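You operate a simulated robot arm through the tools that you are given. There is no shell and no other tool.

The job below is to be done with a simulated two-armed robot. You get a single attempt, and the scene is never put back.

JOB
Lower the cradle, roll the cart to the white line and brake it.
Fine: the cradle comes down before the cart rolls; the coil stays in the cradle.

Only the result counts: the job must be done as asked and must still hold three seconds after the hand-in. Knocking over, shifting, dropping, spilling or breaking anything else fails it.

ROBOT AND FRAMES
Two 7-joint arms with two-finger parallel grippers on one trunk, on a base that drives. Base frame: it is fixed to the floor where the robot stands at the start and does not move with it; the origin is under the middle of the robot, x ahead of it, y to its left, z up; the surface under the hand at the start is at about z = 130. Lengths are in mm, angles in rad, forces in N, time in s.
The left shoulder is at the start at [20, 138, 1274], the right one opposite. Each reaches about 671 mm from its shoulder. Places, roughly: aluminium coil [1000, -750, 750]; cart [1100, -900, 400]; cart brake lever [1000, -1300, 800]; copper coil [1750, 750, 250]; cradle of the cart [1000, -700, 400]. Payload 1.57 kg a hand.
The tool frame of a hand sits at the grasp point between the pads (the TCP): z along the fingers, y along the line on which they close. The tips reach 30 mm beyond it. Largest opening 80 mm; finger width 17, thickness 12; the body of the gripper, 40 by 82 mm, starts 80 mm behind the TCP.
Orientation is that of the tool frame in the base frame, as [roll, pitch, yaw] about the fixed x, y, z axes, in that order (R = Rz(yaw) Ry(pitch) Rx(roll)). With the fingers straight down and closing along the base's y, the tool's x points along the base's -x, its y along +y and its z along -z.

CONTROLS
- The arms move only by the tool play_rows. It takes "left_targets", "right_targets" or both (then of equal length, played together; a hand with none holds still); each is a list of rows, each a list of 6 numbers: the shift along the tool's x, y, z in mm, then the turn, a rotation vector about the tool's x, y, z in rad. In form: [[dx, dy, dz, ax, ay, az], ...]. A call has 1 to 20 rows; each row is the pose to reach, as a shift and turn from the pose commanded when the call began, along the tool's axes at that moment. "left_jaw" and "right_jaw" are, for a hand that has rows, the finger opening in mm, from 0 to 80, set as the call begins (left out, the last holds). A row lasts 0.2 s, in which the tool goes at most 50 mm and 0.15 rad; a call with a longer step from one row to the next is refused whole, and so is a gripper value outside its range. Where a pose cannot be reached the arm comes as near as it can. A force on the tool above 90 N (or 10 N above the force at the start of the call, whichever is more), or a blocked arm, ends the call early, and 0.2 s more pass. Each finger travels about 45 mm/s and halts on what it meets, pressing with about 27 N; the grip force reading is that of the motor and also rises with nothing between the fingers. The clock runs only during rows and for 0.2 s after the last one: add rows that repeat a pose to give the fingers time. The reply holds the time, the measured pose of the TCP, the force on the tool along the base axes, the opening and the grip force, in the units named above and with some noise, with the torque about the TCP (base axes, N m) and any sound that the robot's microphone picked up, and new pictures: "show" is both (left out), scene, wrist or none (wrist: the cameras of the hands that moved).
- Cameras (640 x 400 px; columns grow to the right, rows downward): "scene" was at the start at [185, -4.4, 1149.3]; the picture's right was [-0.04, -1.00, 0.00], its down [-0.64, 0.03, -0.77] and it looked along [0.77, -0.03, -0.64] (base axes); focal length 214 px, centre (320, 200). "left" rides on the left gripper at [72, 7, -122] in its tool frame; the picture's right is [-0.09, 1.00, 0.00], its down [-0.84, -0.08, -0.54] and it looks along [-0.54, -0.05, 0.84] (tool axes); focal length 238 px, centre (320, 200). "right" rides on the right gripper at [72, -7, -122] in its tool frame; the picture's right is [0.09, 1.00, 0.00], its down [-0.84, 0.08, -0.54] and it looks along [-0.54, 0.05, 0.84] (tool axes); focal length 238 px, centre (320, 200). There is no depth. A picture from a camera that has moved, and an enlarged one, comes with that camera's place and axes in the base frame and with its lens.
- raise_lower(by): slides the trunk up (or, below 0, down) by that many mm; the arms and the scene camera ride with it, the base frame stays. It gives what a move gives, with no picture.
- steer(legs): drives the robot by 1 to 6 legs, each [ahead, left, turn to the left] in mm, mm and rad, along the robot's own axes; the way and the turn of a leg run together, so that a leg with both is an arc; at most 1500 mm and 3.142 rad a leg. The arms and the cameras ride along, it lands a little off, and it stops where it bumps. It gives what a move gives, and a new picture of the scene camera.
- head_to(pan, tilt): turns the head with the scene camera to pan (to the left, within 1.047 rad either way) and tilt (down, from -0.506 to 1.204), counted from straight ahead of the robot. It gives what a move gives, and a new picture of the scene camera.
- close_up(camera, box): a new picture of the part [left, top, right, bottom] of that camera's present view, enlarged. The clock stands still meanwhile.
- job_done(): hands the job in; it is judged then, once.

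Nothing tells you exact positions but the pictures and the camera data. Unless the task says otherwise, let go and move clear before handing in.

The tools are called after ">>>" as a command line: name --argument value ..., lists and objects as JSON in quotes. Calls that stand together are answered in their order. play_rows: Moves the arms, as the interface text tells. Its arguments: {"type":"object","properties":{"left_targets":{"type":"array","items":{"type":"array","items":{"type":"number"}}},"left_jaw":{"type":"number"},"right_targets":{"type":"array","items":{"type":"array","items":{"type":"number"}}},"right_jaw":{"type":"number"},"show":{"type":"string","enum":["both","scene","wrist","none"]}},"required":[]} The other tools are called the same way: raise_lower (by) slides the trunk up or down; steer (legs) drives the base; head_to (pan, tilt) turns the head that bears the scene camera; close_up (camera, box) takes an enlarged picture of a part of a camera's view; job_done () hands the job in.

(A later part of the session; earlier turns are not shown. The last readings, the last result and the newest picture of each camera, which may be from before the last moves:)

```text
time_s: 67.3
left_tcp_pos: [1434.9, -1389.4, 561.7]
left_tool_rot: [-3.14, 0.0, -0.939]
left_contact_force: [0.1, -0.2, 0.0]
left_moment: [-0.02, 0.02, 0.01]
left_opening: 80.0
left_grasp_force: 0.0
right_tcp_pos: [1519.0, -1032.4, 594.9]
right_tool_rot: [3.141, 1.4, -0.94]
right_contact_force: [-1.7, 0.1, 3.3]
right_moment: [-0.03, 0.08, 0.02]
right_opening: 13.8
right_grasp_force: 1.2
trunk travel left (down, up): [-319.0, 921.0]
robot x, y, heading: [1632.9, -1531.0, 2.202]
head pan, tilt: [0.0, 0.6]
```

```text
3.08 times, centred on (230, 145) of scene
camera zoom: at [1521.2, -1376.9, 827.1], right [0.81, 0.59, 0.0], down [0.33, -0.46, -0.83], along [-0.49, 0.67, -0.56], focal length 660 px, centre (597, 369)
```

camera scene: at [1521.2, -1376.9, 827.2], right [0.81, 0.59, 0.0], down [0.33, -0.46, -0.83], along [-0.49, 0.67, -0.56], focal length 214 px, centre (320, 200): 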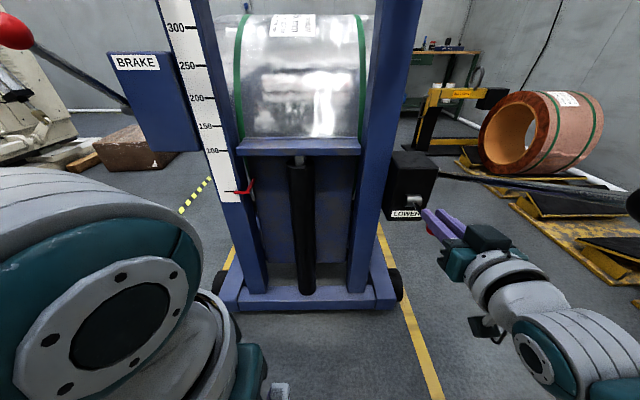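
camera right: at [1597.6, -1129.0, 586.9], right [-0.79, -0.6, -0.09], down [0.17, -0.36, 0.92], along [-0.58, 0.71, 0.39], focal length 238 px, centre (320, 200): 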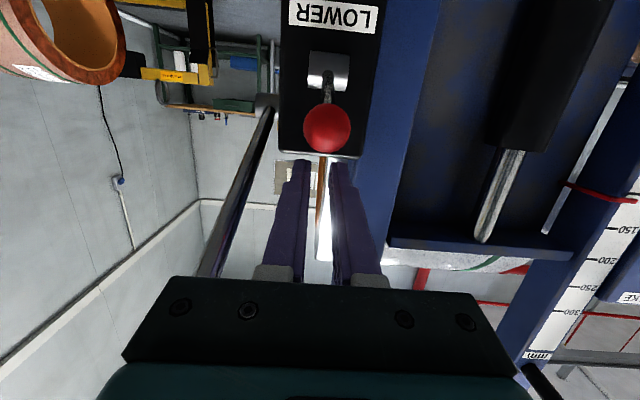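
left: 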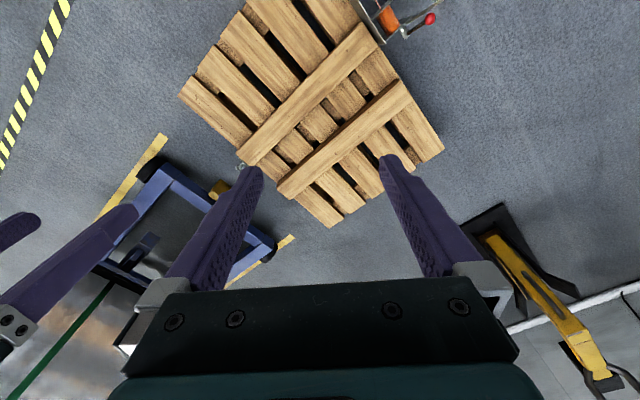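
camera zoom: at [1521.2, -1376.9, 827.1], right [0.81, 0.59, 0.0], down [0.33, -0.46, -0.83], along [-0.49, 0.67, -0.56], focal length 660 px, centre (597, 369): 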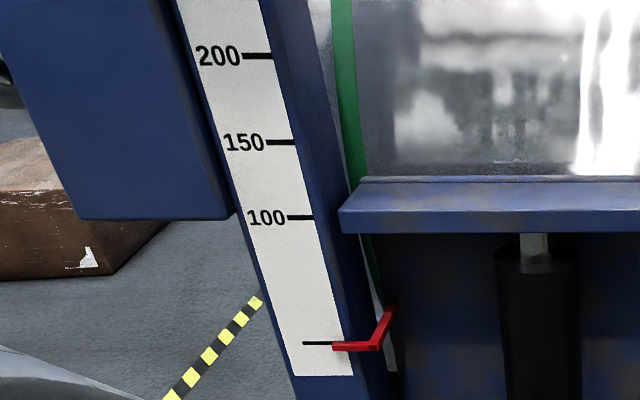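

The cradle has settled at the bottom mark with the coil in it. I'll lift off the lever and back the right hand out below the pump handle.

>>> play_rows --right_targets '[[-12, 0, -2, 0, 0, 0], [-24, 0, -4, 0, 0, 0], [-36, 0, -6, 0, 0, 0], [-36, 0, -6, 0, 0, 0], [-30, 0, -42, 0, 0, 0], [-23, 0, -82, 0, 0, 0], [-16, 0, -122, 0, 0, 0], [-16, 0, -122, 0, 0, 0]]'

>>> close_up --camera "right" --box '[160, 0, 480, 200]'

>>> close_up --camera "scene" --box '[180, 80, 280, 210]'

```text
time_s: 69.1
left_tcp_pos: [1436.3, -1388.0, 562.9]
left_tool_rot: [-3.141, 0.001, -0.939]
left_contact_force: [0.1, 0.6, -0.1]
left_moment: [-0.02, -0.01, 0.04]
left_opening: 80.0
left_grasp_force: 0.1
right_tcp_pos: [1587.5, -1127.6, 632.4]
right_tool_rot: [-3.139, 1.401, -0.936]
right_contact_force: [-0.2, 0.6, 0.6]
right_moment: [0.02, 0.01, 0.01]
right_opening: 12.1
right_grasp_force: 0.1
trunk travel left (down, up): [-319.0, 921.0]
robot x, y, heading: [1634.2, -1524.0, 2.205]
head pan, tilt: [0.0, 0.6]
camera scene: at [1521.5, -1376.5, 827.2], right [0.81, 0.59, 0.0], down [0.33, -0.46, -0.83], along [-0.49, 0.67, -0.56], focal length 214 px, centre (320, 200)
camera right: at [1671.2, -1231.1, 582.1], right [-0.79, -0.6, -0.09], down [0.17, -0.36, 0.92], along [-0.58, 0.71, 0.39], focal length 238 px, centre (320, 200)
```

scene: 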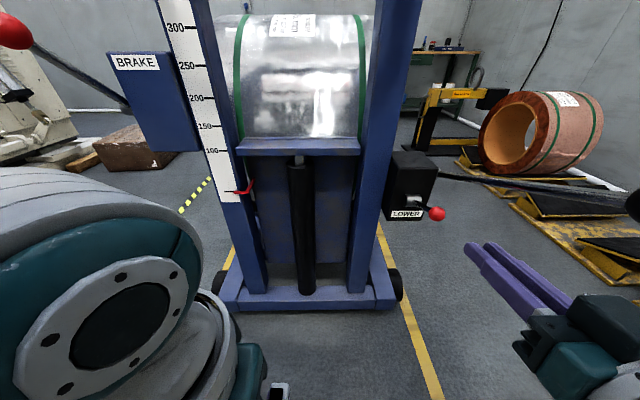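
right: 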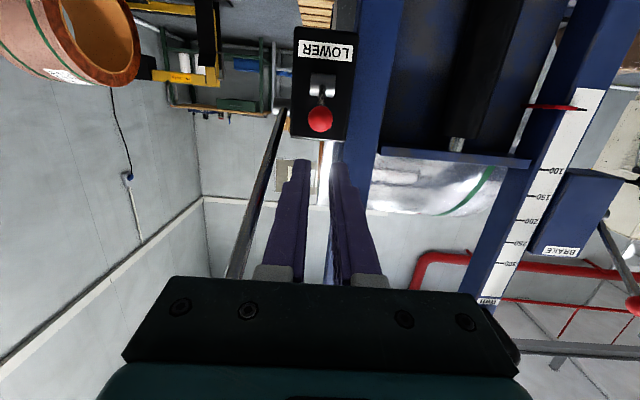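

```text
2.00 times, centred on (320, 100) of right
camera zoom: at [1671.2, -1231.1, 582.1], right [-0.79, -0.6, -0.09], down [0.17, -0.36, 0.92], along [-0.58, 0.71, 0.39], focal length 477 px, centre (320, 400)
```

zoom: 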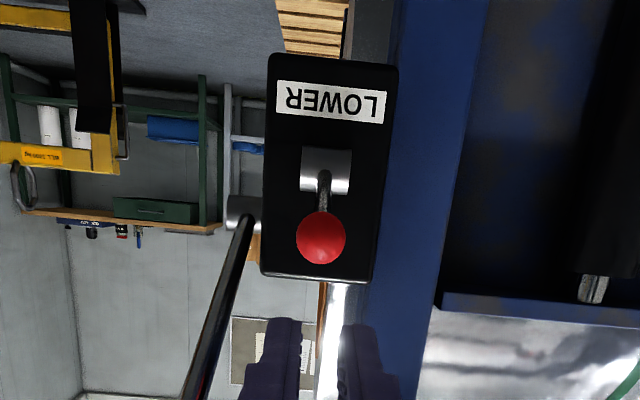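

```text
3.08 times, centred on (230, 145) of scene
camera zoom: at [1521.5, -1376.5, 827.2], right [0.81, 0.59, 0.0], down [0.33, -0.46, -0.83], along [-0.49, 0.67, -0.56], focal length 660 px, centre (597, 369)
```

zoom: 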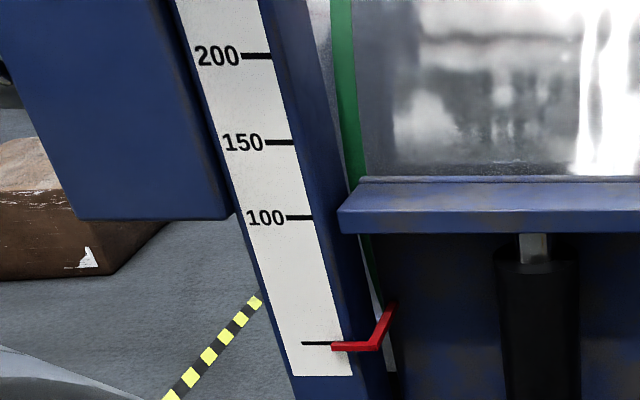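

The lever sprang back and the cradle stays at the bottom. Now I'll back away, centre myself on the handle and raise the trunk for the handle bar.

>>> steer --legs '[[-320, 53, 0]]'

>>> raise_lower --by 450

>>> head_to --pan 0.0 --tilt 0.75

```text
time_s: 71.3
left_tcp_pos: [1581.0, -1677.6, 560.3]
left_tool_rot: [-3.14, -0.001, -0.941]
left_contact_force: [-0.1, 0.8, -0.4]
left_moment: [-0.01, 0.0, 0.0]
left_opening: 80.0
left_grasp_force: 0.1
right_tcp_pos: [1731.9, -1417.8, 632.1]
right_tool_rot: [-3.141, 1.401, -0.939]
right_contact_force: [-0.9, 0.2, 0.9]
right_moment: [0.01, 0.01, 0.0]
right_opening: 12.2
right_grasp_force: 0.2
trunk travel left (down, up): [-319.0, 921.0]
robot x, y, heading: [1776.1, -1817.4, 2.2]
head pan, tilt: [0.0, 0.6]
camera scene: at [1667.4, -1665.3, 827.0], right [0.81, 0.59, 0.0], down [0.33, -0.46, -0.83], along [-0.49, 0.67, -0.56], focal length 214 px, centre (320, 200)
```

scene: 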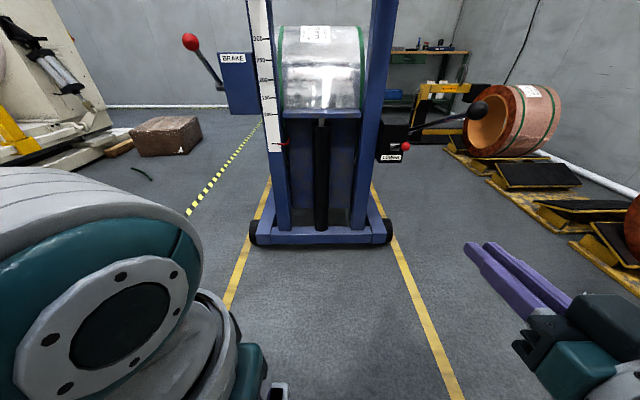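

```text
refused: 450 is not a number from -400 to 400
```

```text
time_s: 72.0
left_tcp_pos: [1580.7, -1678.1, 560.0]
left_tool_rot: [-3.14, -0.001, -0.941]
left_contact_force: [-0.6, -0.5, -0.1]
left_moment: [0.01, 0.01, -0.01]
left_opening: 80.0
left_grasp_force: 0.1
right_tcp_pos: [1733.6, -1417.2, 632.0]
right_tool_rot: [-3.138, 1.399, -0.937]
right_contact_force: [-0.3, 0.3, 0.1]
right_moment: [0.04, 0.03, 0.0]
right_opening: 12.2
right_grasp_force: 0.0
trunk travel left (down, up): [-319.0, 921.0]
robot x, y, heading: [1779.9, -1820.4, 2.2]
head pan, tilt: [0.0, 0.75]
camera scene: at [1670.6, -1669.8, 814.2], right [0.81, 0.59, 0.0], down [0.4, -0.55, -0.73], along [-0.43, 0.59, -0.68], focal length 214 px, centre (320, 200)
```

scene: 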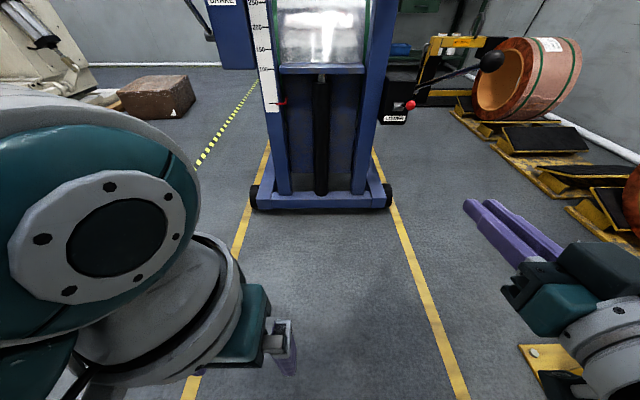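

I'm well centred on the lane. The trunk accepts at most 400 mm at once, so I'll raise it in two steps and reorient the right hand to fingers down.

>>> raise_lower --by 400

>>> raise_lower --by 50

>>> head_to --pan 0.0 --tilt 0.6

```text
time_s: 75.8
left_tcp_pos: [1581.0, -1676.1, 960.5]
left_tool_rot: [3.141, 0.001, -0.943]
left_contact_force: [0.4, -0.7, 0.4]
left_moment: [0.0, 0.0, -0.05]
left_opening: 80.1
left_grasp_force: 0.1
right_tcp_pos: [1732.1, -1417.4, 1032.2]
right_tool_rot: [-3.139, 1.399, -0.939]
right_contact_force: [-0.1, -0.5, -0.1]
right_moment: [0.0, -0.01, 0.01]
right_opening: 11.9
right_grasp_force: 0.1
trunk travel left (down, up): [-719.0, 521.0]
robot x, y, heading: [1778.4, -1818.0, 2.204]
head pan, tilt: [0.0, 0.75]
```

```text
time_s: 76.7
left_tcp_pos: [1580.8, -1677.8, 1011.7]
left_tool_rot: [3.14, 0.001, -0.942]
left_contact_force: [-0.3, -0.1, 0.4]
left_moment: [0.01, -0.01, 0.04]
left_opening: 80.1
left_grasp_force: 0.0
right_tcp_pos: [1733.0, -1417.0, 1082.3]
right_tool_rot: [-3.14, 1.399, -0.938]
right_contact_force: [-0.6, 0.0, -0.3]
right_moment: [0.02, 0.02, 0.0]
right_opening: 12.2
right_grasp_force: 0.0
trunk travel left (down, up): [-769.0, 471.0]
robot x, y, heading: [1780.4, -1817.0, 2.202]
head pan, tilt: [0.0, 0.75]
```

```text
time_s: 77.4
left_tcp_pos: [1581.0, -1676.9, 1010.8]
left_tool_rot: [-3.141, 0.0, -0.942]
left_contact_force: [0.7, 0.1, 0.3]
left_moment: [0.01, 0.01, 0.06]
left_opening: 79.9
left_grasp_force: 0.0
right_tcp_pos: [1732.2, -1416.5, 1081.0]
right_tool_rot: [-3.139, 1.399, -0.937]
right_contact_force: [-0.1, -0.2, -0.2]
right_moment: [0.0, -0.02, 0.0]
right_opening: 11.8
right_grasp_force: 0.0
trunk travel left (down, up): [-769.0, 471.0]
robot x, y, heading: [1778.1, -1818.7, 2.201]
head pan, tilt: [0.0, 0.6]
camera scene: at [1667.4, -1665.3, 1277.0], right [0.81, 0.59, 0.0], down [0.33, -0.46, -0.82], along [-0.49, 0.67, -0.57], focal length 214 px, centre (320, 200)
```

scene: 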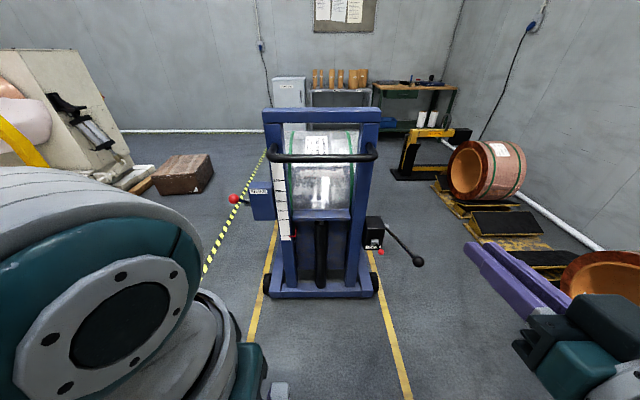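

The handle bar is at 833 mm ahead, centred. I'll bring the right hand back to fingers-down, then turn both hands 90° so the jaws can straddle the bar from above.

>>> play_rows --right_targets '[[0.7, 6.6, -4.2, 0, 0.117, 0], [1.5, 13.2, -8.5, 0, 0.233, 0], [2.2, 19.8, -12.8, 0, 0.35, 0], [2.9, 26.3, -17, 0, 0.467, 0], [3.7, 32.9, -21.3, 0, 0.583, 0], [4.4, 39.5, -25.5, 0, 0.7, 0], [5.1, 46, -29.8, 0, 0.817, 0], [5.9, 52.7, -34, 0, 0.933, 0], [6.6, 59.3, -38.3, 0, 1.05, 0], [7.3, 65.8, -42.5, 0, 1.167, 0], [8.1, 72.4, -46.8, 0, 1.283, 0], [8.8, 79, -51, 0, 1.4, 0], [8.8, 79, -51, 0, 1.4, 0]]' --right_jaw 80 --show "none"

>>> play_rows --right_targets '[[0, 0, 0, 0, 0, -0.143], [0, 0, 0, 0, 0, -0.286], [0, 0, 0, 0, 0, -0.429], [0, 0, 0, 0, 0, -0.571], [0, 0, 0, 0, 0, -0.714], [0, 0, 0, 0, 0, -0.857], [0, 0, 0, 0, 0, -1.0], [0, 0, 0, 0, 0, -1.143], [0, 0, 0, 0, 0, -1.286], [0, 0, 0, 0, 0, -1.428], [0, 0, 0, 0, 0, -1.571], [0, 0, 0, 0, 0, -1.571]]' --left_targets '[[0, 0, 0, 0, 0, 0.143], [0, 0, 0, 0, 0, 0.286], [0, 0, 0, 0, 0, 0.429], [0, 0, 0, 0, 0, 0.571], [0, 0, 0, 0, 0, 0.714], [0, 0, 0, 0, 0, 0.857], [0, 0, 0, 0, 0, 1.0], [0, 0, 0, 0, 0, 1.143], [0, 0, 0, 0, 0, 1.286], [0, 0, 0, 0, 0, 1.428], [0, 0, 0, 0, 0, 1.571], [0, 0, 0, 0, 0, 1.571]]' --left_jaw 80

```text
time_s: 80.4
left_tcp_pos: [1581.1, -1677.1, 1011.3]
left_tool_rot: [-3.141, -0.001, -0.94]
left_contact_force: [0.2, -0.4, -0.3]
left_moment: [-0.01, 0.0, -0.06]
left_opening: 80.2
left_grasp_force: 0.1
right_tcp_pos: [1726.7, -1471.5, 1043.3]
right_tool_rot: [-3.036, 0.0, -0.961]
right_contact_force: [-0.1, 0.1, -0.7]
right_moment: [-0.01, -0.01, 0.03]
right_opening: 80.1
right_grasp_force: 0.0
right hand out of reach, approached as far as the arm can: row 11, 12, 13
trunk travel left (down, up): [-769.0, 471.0]
robot x, y, heading: [1776.7, -1816.4, 2.205]
head pan, tilt: [0.0, 0.6]
stopped in row 13 (right hand): the arm was blocked; the commanded pose is now the measured one
```

```text
time_s: 83.0
left_tcp_pos: [1581.8, -1676.8, 1011.5]
left_tool_rot: [3.141, 0.001, -2.514]
left_contact_force: [0.1, 0.4, 0.0]
left_moment: [-0.02, 0.01, 0.0]
left_opening: 80.2
left_grasp_force: 0.0
right_tcp_pos: [1726.5, -1472.0, 1043.7]
right_tool_rot: [3.141, -0.105, 0.61]
right_contact_force: [0.0, -0.3, 0.8]
right_moment: [-0.03, -0.01, 0.01]
right_opening: 80.2
right_grasp_force: 0.0
trunk travel left (down, up): [-769.0, 471.0]
robot x, y, heading: [1776.4, -1817.6, 2.201]
head pan, tilt: [0.0, 0.6]
camera scene: at [1667.4, -1665.3, 1277.1], right [0.81, 0.59, 0.0], down [0.33, -0.46, -0.83], along [-0.49, 0.67, -0.56], focal length 214 px, centre (320, 200)
camera right: at [1772.2, -1432.8, 1172.1], right [0.65, -0.76, 0.01], down [-0.68, -0.57, 0.45], along [-0.34, -0.3, -0.89], focal length 238 px, centre (320, 200)
camera left: at [1520.9, -1713.6, 1133.3], right [-0.51, 0.86, 0.0], down [0.72, 0.43, 0.54], along [0.47, 0.28, -0.84], focal length 238 px, centre (320, 200)
```

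scene: 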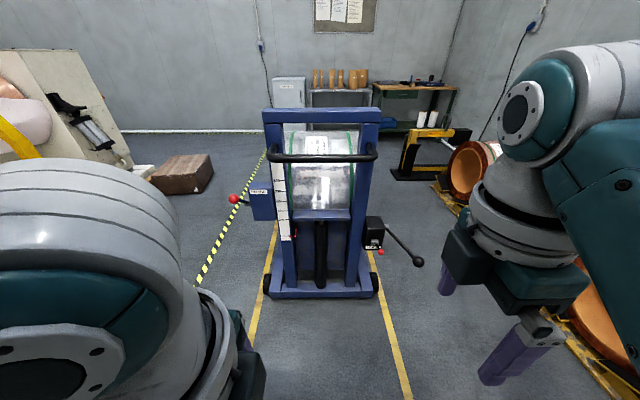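
right: 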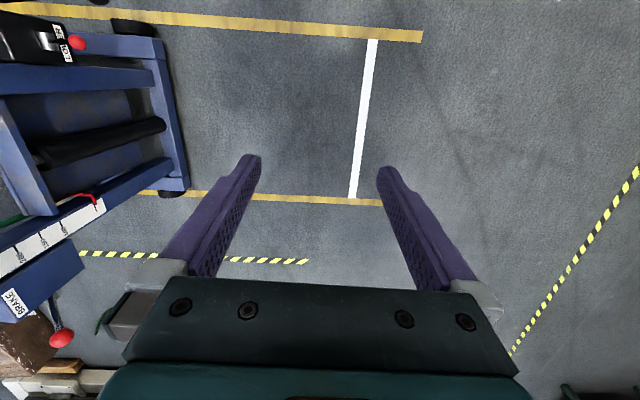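
left: 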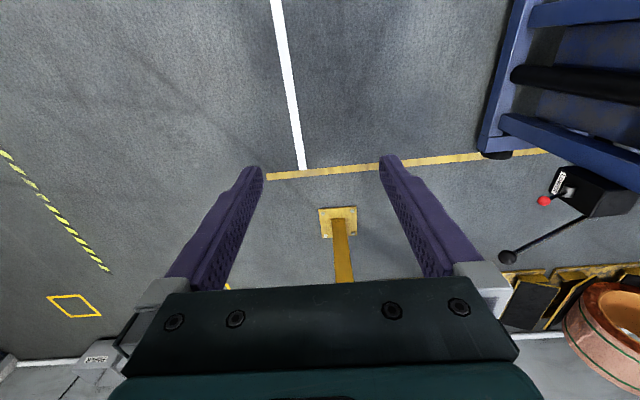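

Both hands are turned, and the wrist cameras now show the white line: it runs about 830 mm in front of the cart's nose. I'll raise a little and stretch both hands forward to a straddle-ready pose before driving up to the bar.

>>> raise_lower --by 40

>>> play_rows --right_targets '[[-10.5, -11.4, 0.8, 0, -0.013, 0], [-21, -22.8, 1.5, 0, -0.026, 0], [-31.5, -34, 2.3, 0, -0.039, 0], [-42, -45.5, 3.1, 0, -0.052, 0], [-52.5, -57, 3.9, 0, -0.065, 0], [-63, -68, 4.6, 0, -0.078, 0], [-73.5, -79.6, 5.4, 0, -0.091, 0], [-84, -91, 6.2, 0, -0.105, 0], [-84, -91, 6.2, 0, -0.105, 0]]' --left_targets '[[0.6, 21.4, -2.1, 0, 0, 0], [1.2, 42.8, -4.2, 0, 0, 0], [1.9, 64, -6.4, 0, 0, 0], [2.5, 85.5, -8.5, 0, 0, 0], [3.1, 107, -10.6, 0, 0, 0], [3.7, 128, -12.8, 0, 0, 0], [4.4, 149.6, -14.9, 0, 0, 0], [5, 171, -17, 0, 0, 0], [5, 171, -17, 0, 0, 0]]' --right_jaw 80 --left_jaw 80

```text
time_s: 83.8
left_tcp_pos: [1581.1, -1676.9, 1051.3]
left_tool_rot: [-3.141, 0.001, -2.511]
left_contact_force: [0.1, 0.3, 0.3]
left_moment: [0.01, -0.04, -0.02]
left_opening: 79.9
left_grasp_force: 0.1
right_tcp_pos: [1726.8, -1472.1, 1083.8]
right_tool_rot: [-3.139, -0.105, 0.61]
right_contact_force: [0.5, -0.5, 0.1]
right_moment: [-0.02, -0.02, 0.0]
right_opening: 80.1
right_grasp_force: 0.1
trunk travel left (down, up): [-809.0, 431.0]
robot x, y, heading: [1777.1, -1820.0, 2.2]
head pan, tilt: [0.0, 0.6]
```

```text
time_s: 85.8
left_tcp_pos: [1474.0, -1541.2, 1068.6]
left_tool_rot: [3.14, 0.002, -2.511]
left_contact_force: [0.1, 0.1, -0.4]
left_moment: [0.01, 0.01, -0.02]
left_opening: 80.0
left_grasp_force: 0.2
right_tcp_pos: [1602.7, -1448.0, 1070.4]
right_tool_rot: [3.141, 0.014, 0.613]
right_contact_force: [-0.7, -0.5, -0.1]
right_moment: [-0.02, 0.02, 0.02]
right_opening: 80.0
right_grasp_force: 0.1
trunk travel left (down, up): [-809.0, 431.0]
robot x, y, heading: [1778.0, -1814.8, 2.202]
head pan, tilt: [0.0, 0.6]
camera scene: at [1667.4, -1665.3, 1317.1], right [0.81, 0.59, 0.0], down [0.33, -0.46, -0.83], along [-0.49, 0.67, -0.56], focal length 214 px, centre (320, 200)
camera right: at [1660.2, -1400.6, 1190.4], right [0.65, -0.76, 0.0], down [-0.63, -0.54, 0.55], along [-0.42, -0.36, -0.83], focal length 238 px, centre (320, 200)
camera left: at [1414.7, -1577.8, 1190.4], right [-0.51, 0.86, 0.0], down [0.72, 0.43, 0.54], along [0.47, 0.28, -0.84], focal length 238 px, centre (320, 200)
```

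scene: 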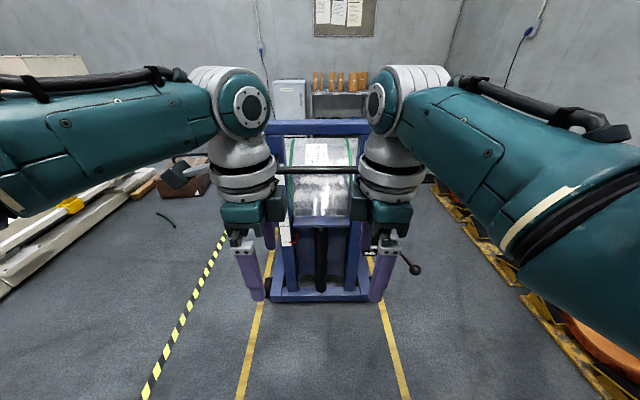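
right: 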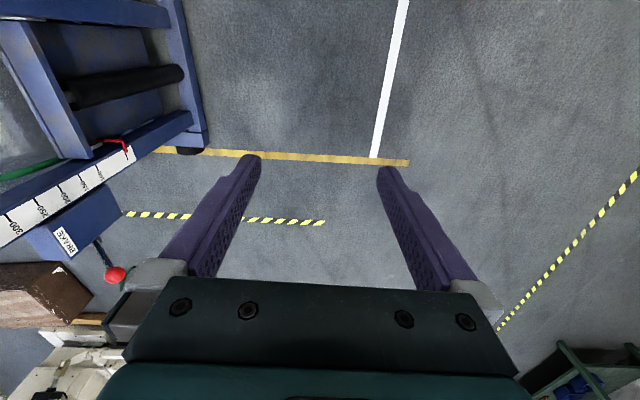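
left: 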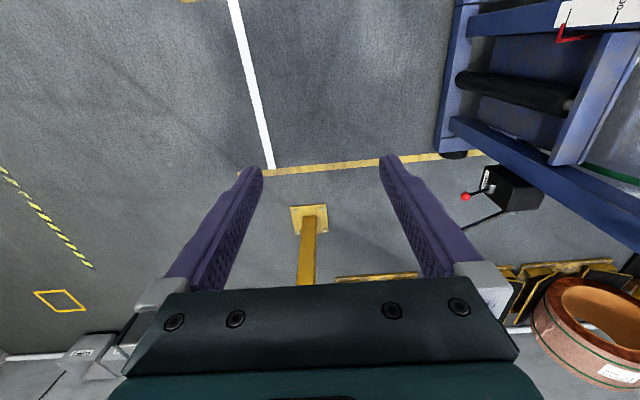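

Both hands hang symmetrically, palms ready. I'll drive 330 mm closer and verify the bar position before the last bit.

>>> steer --legs '[[330, 0, 0]]'

>>> close_up --camera "right" --box '[0, 0, 640, 400]'

>>> close_up --camera "left" --box '[0, 0, 640, 400]'

```text
time_s: 88.0
left_tcp_pos: [1278.6, -1278.3, 1068.3]
left_tool_rot: [3.141, 0.001, -2.507]
left_contact_force: [0.3, 0.0, -0.5]
left_moment: [0.0, -0.02, 0.04]
left_opening: 79.8
left_grasp_force: 0.2
right_tcp_pos: [1407.1, -1184.3, 1068.8]
right_tool_rot: [3.141, 0.013, 0.616]
right_contact_force: [0.5, -0.4, 0.3]
right_moment: [0.01, -0.03, -0.01]
right_opening: 80.1
right_grasp_force: 0.2
trunk travel left (down, up): [-809.0, 431.0]
robot x, y, heading: [1585.4, -1552.8, 2.204]
head pan, tilt: [0.0, 0.6]
camera scene: at [1472.3, -1400.7, 1317.0], right [0.81, 0.59, 0.0], down [0.34, -0.45, -0.83], along [-0.49, 0.66, -0.56], focal length 214 px, centre (320, 200)
```

scene: 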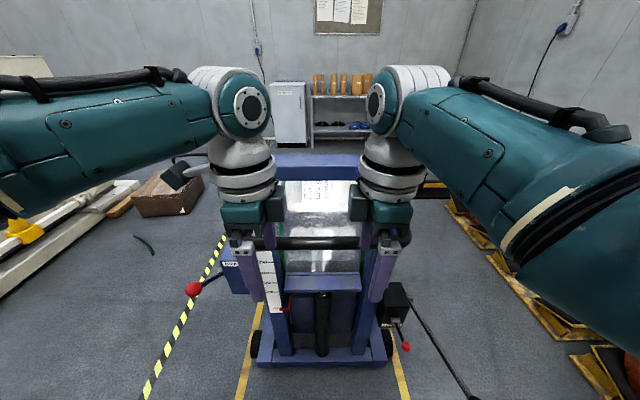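

```text
1.00 times, centred on (320, 200) of right (not enlarged: the box is as wide or as high as the picture)
camera zoom: at [1464.0, -1136.2, 1190.3], right [0.65, -0.76, 0.0], down [-0.63, -0.54, 0.55], along [-0.42, -0.36, -0.83], focal length 238 px, centre (320, 200)
```

zoom: 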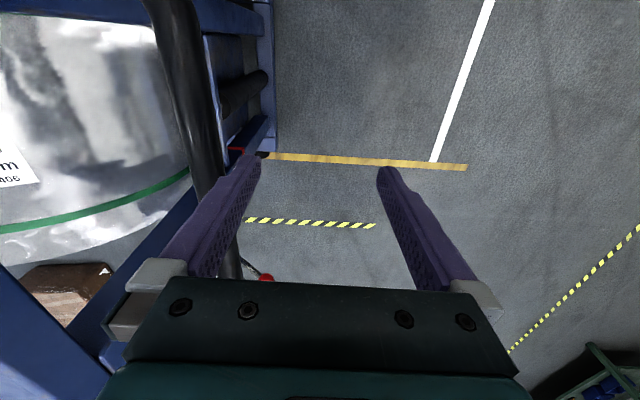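

```text
1.00 times, centred on (320, 200) of left (not enlarged: the box is as wide or as high as the picture)
camera zoom: at [1219.4, -1314.7, 1190.1], right [-0.52, 0.86, 0.0], down [0.72, 0.43, 0.54], along [0.46, 0.28, -0.84], focal length 238 px, centre (320, 200)
```

zoom: 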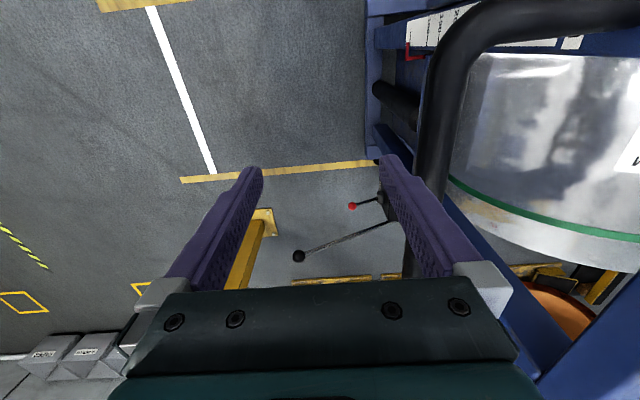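

The bar lies about 98 mm ahead of both TCPs with roughly 20 mm height clearance. I'll drive that distance over it.

>>> steer --legs '[[97, 0, 0]]'

>>> close_up --camera "right" --box '[0, 0, 640, 400]'

>>> close_up --camera "left" --box '[0, 0, 640, 400]'

```text
time_s: 89.2
left_tcp_pos: [1222.5, -1198.6, 1068.2]
left_tool_rot: [-3.141, -0.001, -2.506]
left_contact_force: [0.2, -0.3, 0.7]
left_moment: [-0.03, -0.01, 0.01]
left_opening: 80.1
left_grasp_force: 0.1
right_tcp_pos: [1349.3, -1107.3, 1068.8]
right_tool_rot: [-3.141, 0.012, 0.617]
right_contact_force: [-0.8, -0.4, 0.8]
right_moment: [-0.01, -0.02, 0.0]
right_opening: 79.9
right_grasp_force: 0.0
trunk travel left (down, up): [-809.0, 431.0]
robot x, y, heading: [1527.7, -1469.3, 2.205]
head pan, tilt: [0.0, 0.6]
camera scene: at [1414.5, -1322.2, 1317.0], right [0.81, 0.59, 0.0], down [0.34, -0.46, -0.83], along [-0.49, 0.66, -0.56], focal length 214 px, centre (320, 200)
```

scene: 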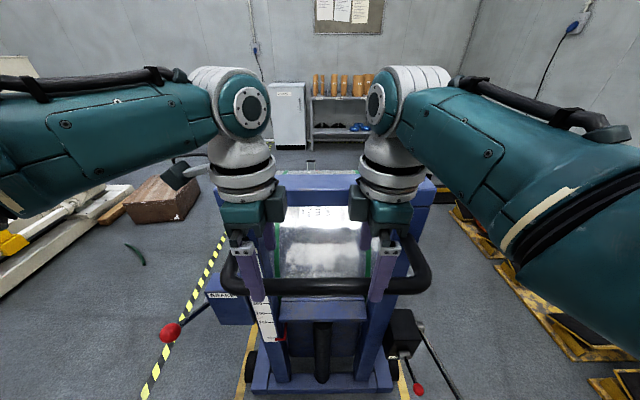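

```text
1.00 times, centred on (320, 200) of right (not enlarged: the box is as wide or as high as the picture)
camera zoom: at [1406.4, -1057.7, 1190.1], right [0.65, -0.76, 0.0], down [-0.63, -0.54, 0.55], along [-0.42, -0.36, -0.83], focal length 238 px, centre (320, 200)
```

zoom: 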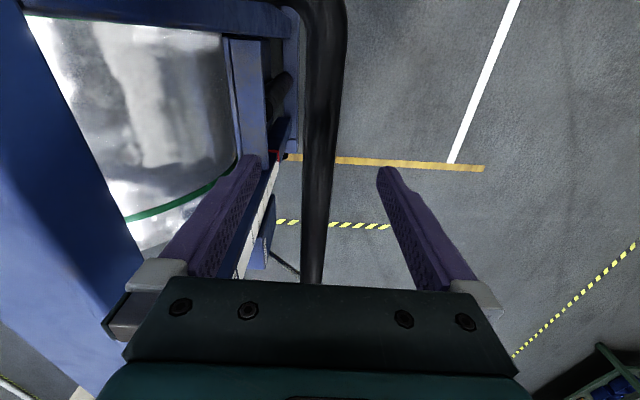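

```text
1.00 times, centred on (320, 200) of left (not enlarged: the box is as wide or as high as the picture)
camera zoom: at [1161.6, -1236.2, 1190.0], right [-0.52, 0.86, 0.0], down [0.72, 0.43, 0.54], along [0.46, 0.28, -0.84], focal length 238 px, centre (320, 200)
```

zoom: 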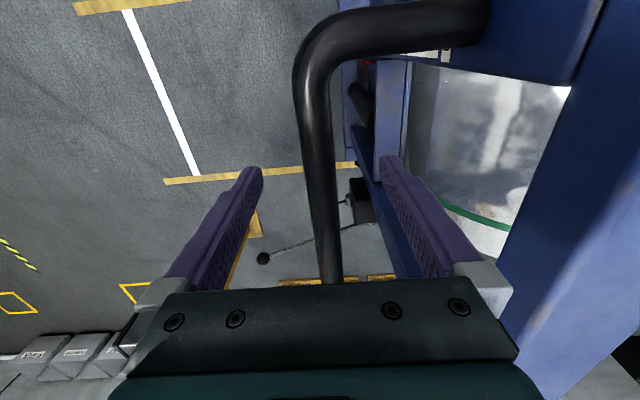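

The bar is centred between the fingers of both hands. I'll lower both hands so the fingers straddle it.

>>> play_rows --right_targets '[[0, 0, 16, 0, 0, 0], [0, 0, 32, 0, 0, 0], [0, 0, 48, 0, 0, 0], [0, 0, 62, 0, 0, 0], [0, 0, 62, 0, 0, 0]]' --left_targets '[[0, 0, 16, 0, 0, 0], [0, 0, 32, 0, 0, 0], [0, 0, 48, 0, 0, 0], [0, 0, 62, 0, 0, 0], [0, 0, 62, 0, 0, 0]]'

```text
time_s: 90.4
left_tcp_pos: [1222.3, -1200.3, 1005.8]
left_tool_rot: [-3.141, 0.0, -2.508]
left_contact_force: [0.0, 0.6, 1.0]
left_moment: [0.04, -0.03, 0.0]
left_opening: 80.0
left_grasp_force: 0.1
right_tcp_pos: [1348.7, -1108.0, 1007.5]
right_tool_rot: [3.14, 0.012, 0.617]
right_contact_force: [0.2, 0.2, 0.1]
right_moment: [-0.03, 0.01, 0.0]
right_opening: 80.0
right_grasp_force: 0.0
trunk travel left (down, up): [-809.0, 431.0]
robot x, y, heading: [1522.5, -1473.0, 2.206]
head pan, tilt: [0.0, 0.6]
camera scene: at [1414.5, -1322.2, 1317.1], right [0.81, 0.59, 0.0], down [0.34, -0.45, -0.83], along [-0.49, 0.66, -0.56], focal length 214 px, centre (320, 200)
camera right: at [1405.4, -1058.6, 1128.2], right [0.65, -0.76, 0.0], down [-0.63, -0.54, 0.55], along [-0.42, -0.36, -0.83], focal length 238 px, centre (320, 200)
camera left: at [1162.0, -1237.2, 1127.8], right [-0.52, 0.86, 0.0], down [0.72, 0.43, 0.54], along [0.46, 0.28, -0.84], focal length 238 px, centre (320, 200)
```

scene: 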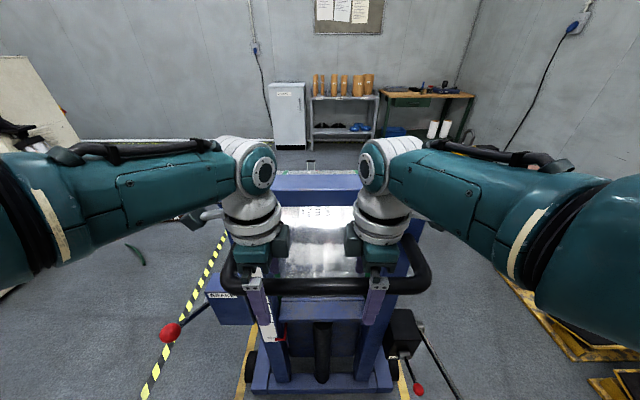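
right: 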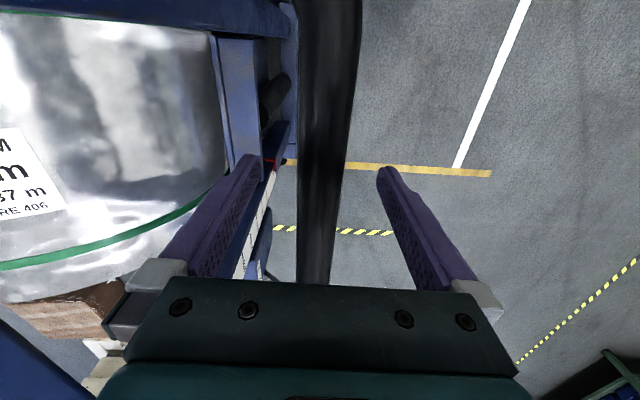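
left: 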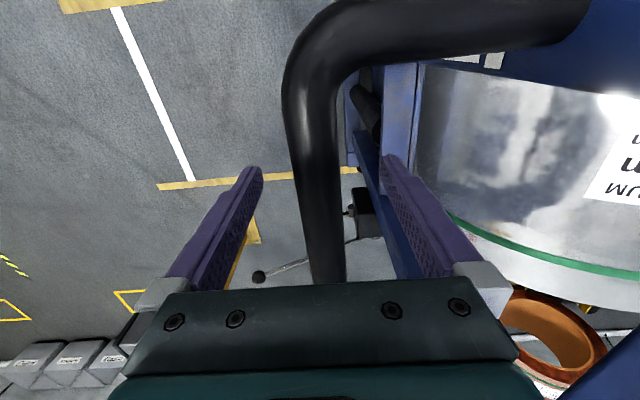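

The bar sits centred in both jaws. I'll close on it.

>>> play_rows --right_targets '[[0, 0, 0, 0, 0, 0], [0, 0, 0, 0, 0, 0], [0, 0, 0, 0, 0, 0], [0, 0, 0, 0, 0, 0], [0, 0, 0, 0, 0, 0]]' --left_targets '[[0, 0, 0, 0, 0, 0], [0, 0, 0, 0, 0, 0], [0, 0, 0, 0, 0, 0], [0, 0, 0, 0, 0, 0], [0, 0, 0, 0, 0, 0]]' --right_jaw 20 --left_jaw 20

```text
time_s: 91.6
left_tcp_pos: [1221.6, -1200.0, 1006.1]
left_tool_rot: [-3.138, -0.001, -2.507]
left_contact_force: [5.7, -5.7, 4.1]
left_moment: [-0.08, 0.05, 0.3]
left_opening: 27.8
left_grasp_force: 31.2
right_tcp_pos: [1348.4, -1106.2, 1007.2]
right_tool_rot: [-3.138, 0.013, 0.617]
right_contact_force: [-5.9, 8.7, -7.6]
right_moment: [-0.02, 0.14, 0.37]
right_opening: 27.9
right_grasp_force: 31.2
trunk travel left (down, up): [-809.0, 431.0]
robot x, y, heading: [1525.1, -1471.2, 2.204]
head pan, tilt: [0.0, 0.6]
camera scene: at [1414.3, -1322.0, 1317.1], right [0.81, 0.59, 0.0], down [0.33, -0.45, -0.83], along [-0.49, 0.66, -0.56], focal length 214 px, centre (320, 200)
camera right: at [1404.9, -1058.1, 1128.7], right [0.65, -0.76, 0.0], down [-0.63, -0.55, 0.55], along [-0.42, -0.36, -0.83], focal length 238 px, centre (320, 200)
camera left: at [1162.0, -1237.3, 1128.0], right [-0.52, 0.86, 0.0], down [0.72, 0.44, 0.54], along [0.47, 0.28, -0.84], focal length 238 px, centre (320, 200)
```

scene: 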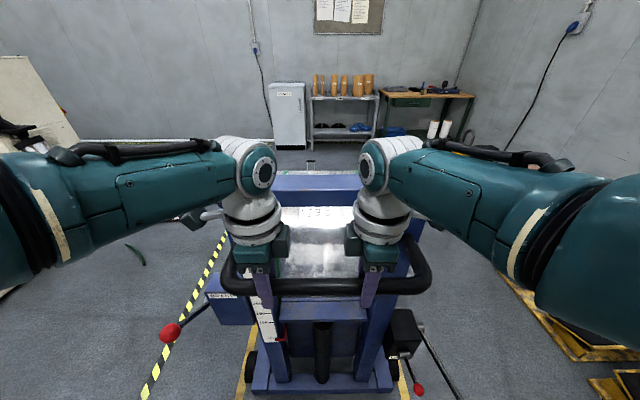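
right: 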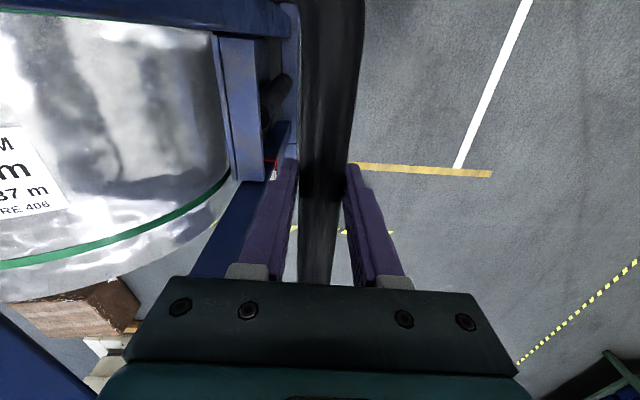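
left: 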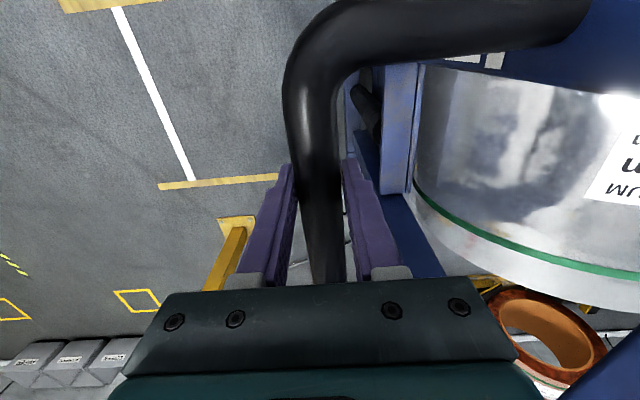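

Both hands grip the 28 mm bar. I'll do a gentle test pull of a few millimetres to learn whether the brake is on.

>>> play_rows --right_targets '[[0, 3, 0, 0, 0, 0], [0, 6, 0, 0, 0, 0], [0, 6, 0, 0, 0, 0]]' --left_targets '[[0, -3, 0, 0, 0, 0], [0, -6, 0, 0, 0, 0], [0, -6, 0, 0, 0, 0]]' --show "none"

```text
time_s: 92.4
left_tcp_pos: [1222.7, -1201.0, 1006.8]
left_tool_rot: [3.132, 0.002, -2.507]
left_contact_force: [-9.2, 22.3, -36.6]
left_moment: [0.1, -0.17, 0.36]
left_opening: 27.8
left_grasp_force: 38.4
right_tcp_pos: [1348.2, -1105.0, 1008.3]
right_tool_rot: [-3.129, 0.017, 0.616]
right_contact_force: [-25.7, 24.2, -37.6]
right_moment: [-0.08, 0.1, 0.73]
right_opening: 27.9
right_grasp_force: 38.2
trunk travel left (down, up): [-809.0, 431.0]
robot x, y, heading: [1525.1, -1472.6, 2.205]
head pan, tilt: [0.0, 0.6]
```

No movement at about 55 N total. I'll pull a little harder to be sure.

>>> play_rows --right_targets '[[0, 2, 2, 0, 0, 0], [0, 5, 4, 0, 0, 0], [0, 5, 4, 0, 0, 0]]' --left_targets '[[0, -2, 2, 0, 0, 0], [0, -5, 4, 0, 0, 0], [0, -5, 4, 0, 0, 0]]' --show "none"

```text
time_s: 93.2
left_tcp_pos: [1221.9, -1201.0, 1005.8]
left_tool_rot: [3.126, -0.002, -2.506]
left_contact_force: [-20.8, 26.5, -30.8]
left_moment: [-0.11, 0.23, 0.31]
left_opening: 27.9
left_grasp_force: 37.9
right_tcp_pos: [1349.0, -1106.4, 1008.4]
right_tool_rot: [-3.118, 0.018, 0.618]
right_contact_force: [-19.8, 24.7, -8.5]
right_moment: [0.21, 0.4, 0.71]
right_opening: 28.0
right_grasp_force: 38.3
trunk travel left (down, up): [-809.0, 431.0]
robot x, y, heading: [1523.0, -1470.8, 2.203]
head pan, tilt: [0.0, 0.6]
```

About 65 N doesn't move it, so the brake is evidently on in its present (leaning-forward) position. I'll relax the pull, let go of the bar, lift clear and go to the brake lever.

>>> play_rows --right_targets '[[0, -6, -2, 0, 0, 0], [0, -11, -4, 0, 0, 0], [0, -11, -4, 0, 0, 0]]' --left_targets '[[0, 6, -2, 0, 0, 0], [0, 11, -4, 0, 0, 0], [0, 11, -4, 0, 0, 0]]' --show "none"

>>> play_rows --right_targets '[[0, 0, 0, 0, 0, 0], [0, 0, 0, 0, 0, 0], [0, 0, 0, 0, 0, 0], [0, 0, 0, 0, 0, 0], [0, 0, -16, 0, 0, 0], [0, 0, -32, 0, 0, 0], [0, 0, -48, 0, 0, 0], [0, 0, -64, 0, 0, 0], [0, 0, -64, 0, 0, 0]]' --left_targets '[[0, 0, 0, 0, 0, 0], [0, 0, 0, 0, 0, 0], [0, 0, 0, 0, 0, 0], [0, 0, 0, 0, 0, 0], [0, 0, -16, 0, 0, 0], [0, 0, -32, 0, 0, 0], [0, 0, -48, 0, 0, 0], [0, 0, -64, 0, 0, 0], [0, 0, -64, 0, 0, 0]]' --right_jaw 80 --left_jaw 80

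```text
time_s: 94.0
left_tcp_pos: [1222.2, -1199.9, 1007.0]
left_tool_rot: [-3.134, -0.001, -2.506]
left_contact_force: [1.7, -12.0, 1.7]
left_moment: [-0.1, -0.3, 0.58]
left_opening: 27.5
left_grasp_force: 37.9
right_tcp_pos: [1348.3, -1106.7, 1008.7]
right_tool_rot: [3.141, 0.013, 0.618]
right_contact_force: [-6.4, 10.9, 4.7]
right_moment: [0.06, 0.04, 0.66]
right_opening: 27.9
right_grasp_force: 38.2
trunk travel left (down, up): [-809.0, 431.0]
robot x, y, heading: [1523.6, -1477.0, 2.205]
head pan, tilt: [0.0, 0.6]
```

```text
time_s: 96.0
left_tcp_pos: [1223.0, -1199.3, 1071.0]
left_tool_rot: [-3.139, -0.001, -2.507]
left_contact_force: [0.6, -0.6, 0.1]
left_moment: [-0.02, 0.0, 0.01]
left_opening: 79.9
left_grasp_force: 0.1
right_tcp_pos: [1350.5, -1106.7, 1071.5]
right_tool_rot: [3.14, 0.014, 0.618]
right_contact_force: [-0.2, -0.1, 0.4]
right_moment: [-0.01, -0.01, 0.02]
right_opening: 80.0
right_grasp_force: 0.0
trunk travel left (down, up): [-809.0, 431.0]
robot x, y, heading: [1532.2, -1474.2, 2.206]
head pan, tilt: [0.0, 0.6]
camera scene: at [1414.5, -1322.2, 1317.1], right [0.81, 0.59, 0.0], down [0.34, -0.45, -0.83], along [-0.49, 0.66, -0.56], focal length 214 px, centre (320, 200)
camera right: at [1406.9, -1057.9, 1192.1], right [0.65, -0.76, 0.0], down [-0.63, -0.54, 0.55], along [-0.42, -0.36, -0.83], focal length 238 px, centre (320, 200)
camera left: at [1162.9, -1236.4, 1193.1], right [-0.52, 0.86, 0.0], down [0.72, 0.43, 0.54], along [0.46, 0.28, -0.84], focal length 238 px, centre (320, 200)
```

scene: 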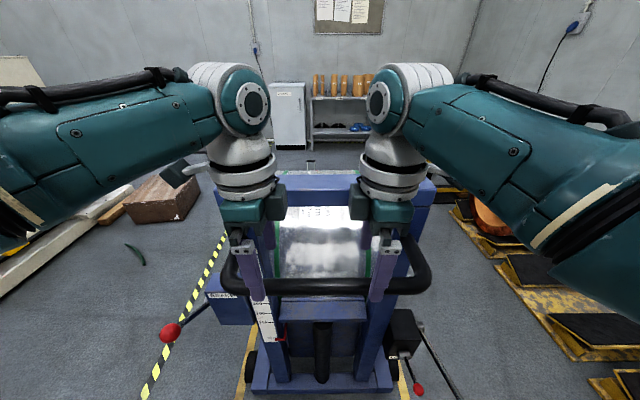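
right: 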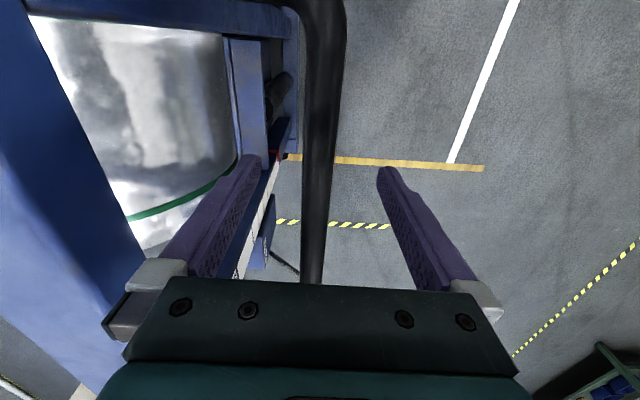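
left: 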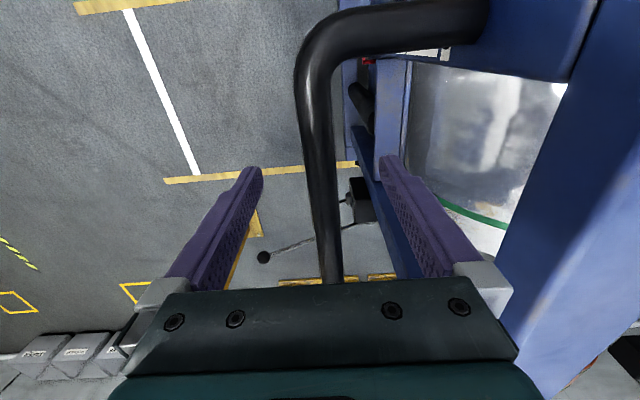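

The cart is still in place. I'll back off 250 mm, retract the right hand, and turn the left hand to jaws-lateral with fingers slanting forward for the brake knob.

>>> steer --legs '[[-250, 0, 0]]'

>>> play_rows --left_targets '[[20, -11, 0, 0, 0, -0.143], [40, -22, 0, 0, 0, -0.286], [60, -33, 0, 0, 0, -0.429], [80, -44, 0, 0, 0, -0.571], [100, -55, 0, 0, 0, -0.714], [120, -66, 0, 0, 0, -0.857], [140, -77, 0, 0, 0, -1.0], [160, -88, 0, 0, 0, -1.143], [180, -99, 0, 0, 0, -1.286], [200, -110, 0, 0, 0, -1.428], [219, -121, 0, 0, 0, -1.571], [219, -121, 0, 0, 0, -1.571]]' --right_targets '[[0, 13, 0, 0, 0, 0], [0, 26, 0, 0, 0, 0], [0, 39, 0, 0, 0, 0], [0, 52, 0, 0, 0, 0], [0, 65, 0, 0, 0, 0], [0, 78, 0, 0, 0, 0], [0, 91, 0, 0, 0, 0], [0, 104, 0, 0, 0, 0], [0, 115, 0, 0, 0, 0], [0, 115, 0, 0, 0, 0], [0, 115, 0, 0, 0, 0], [0, 115, 0, 0, 0, 0]]' --show "none"

>>> play_rows --left_targets '[[0, 0, 0, 0, -0.131, 0], [0, 0, 0, 0, -0.262, 0], [0, 0, 0, 0, -0.393, 0], [0, 0, 0, 0, -0.524, 0], [0, 0, 0, 0, -0.655, 0], [0, 0, 0, 0, -0.785, 0], [0, 0, 0, 0, -0.785, 0]]' --left_jaw 80

```text
time_s: 97.8
left_tcp_pos: [1366.1, -1394.1, 1071.1]
left_tool_rot: [-3.141, 0.001, -2.507]
left_contact_force: [0.8, 0.4, -0.3]
left_moment: [0.03, -0.01, -0.02]
left_opening: 80.1
left_grasp_force: 0.0
right_tcp_pos: [1494.0, -1301.0, 1070.0]
right_tool_rot: [3.14, 0.013, 0.616]
right_contact_force: [-0.1, 0.5, -0.5]
right_moment: [-0.01, 0.04, -0.01]
right_opening: 79.7
right_grasp_force: 0.0
trunk travel left (down, up): [-809.0, 431.0]
robot x, y, heading: [1668.0, -1671.8, 2.201]
head pan, tilt: [0.0, 0.6]
camera scene: at [1558.1, -1517.1, 1317.1], right [0.81, 0.59, 0.0], down [0.33, -0.46, -0.83], along [-0.49, 0.67, -0.56], focal length 214 px, centre (320, 200)
```

scene: 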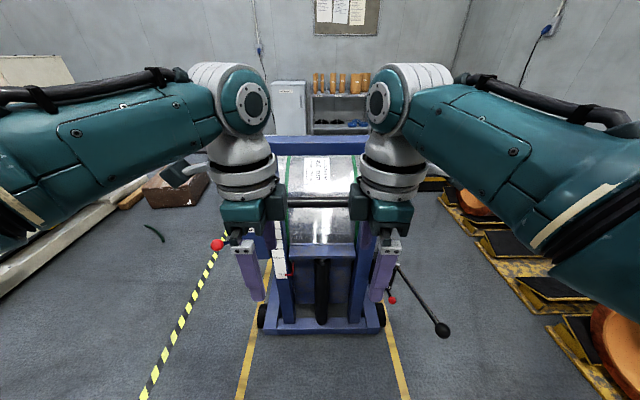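

```text
time_s: 100.4
left_tcp_pos: [1262.3, -1622.3, 1072.7]
left_tool_rot: [3.141, 0.0, -0.935]
left_contact_force: [-0.5, 0.5, -0.1]
left_moment: [-0.02, 0.0, 0.07]
left_opening: 80.0
left_grasp_force: 0.1
right_tcp_pos: [1560.8, -1394.7, 1071.3]
right_tool_rot: [-3.14, 0.012, 0.616]
right_contact_force: [0.1, 0.2, -0.2]
right_moment: [0.01, -0.03, 0.0]
right_opening: 80.0
right_grasp_force: 0.0
trunk travel left (down, up): [-809.0, 431.0]
robot x, y, heading: [1671.0, -1665.9, 2.202]
head pan, tilt: [0.0, 0.6]
```

```text
time_s: 102.0
left_tcp_pos: [1261.4, -1620.7, 1070.8]
left_tool_rot: [3.14, 0.784, -0.938]
left_contact_force: [0.3, -0.8, 0.3]
left_moment: [-0.01, 0.01, 0.01]
left_opening: 80.1
left_grasp_force: 0.1
right_tcp_pos: [1561.6, -1395.0, 1070.3]
right_tool_rot: [-3.141, 0.013, 0.617]
right_contact_force: [-0.2, 0.2, -0.3]
right_moment: [0.0, 0.01, 0.03]
right_opening: 80.2
right_grasp_force: 0.0
trunk travel left (down, up): [-809.0, 431.0]
robot x, y, heading: [1667.9, -1668.9, 2.205]
head pan, tilt: [0.0, 0.6]
camera scene: at [1558.1, -1517.1, 1317.1], right [0.81, 0.59, 0.0], down [0.33, -0.46, -0.83], along [-0.49, 0.66, -0.56], focal length 214 px, centre (320, 200)
camera left: at [1338.8, -1735.4, 1106.6], right [-0.84, -0.54, 0.07], down [-0.06, 0.21, 0.97], along [-0.54, 0.82, -0.21], focal length 238 px, centre (320, 200)
```

scene: 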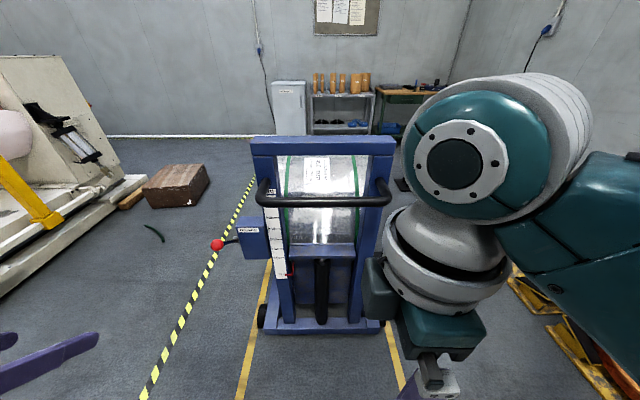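
left: 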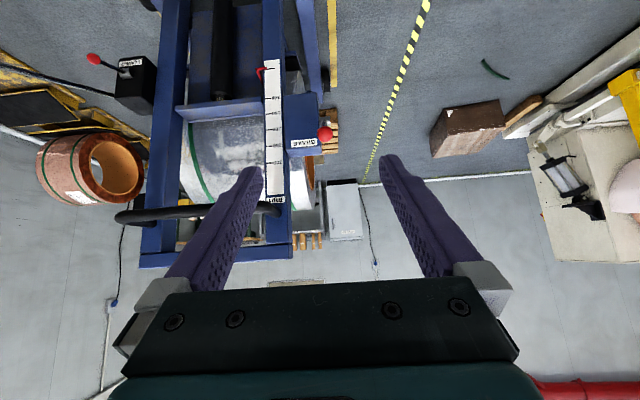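

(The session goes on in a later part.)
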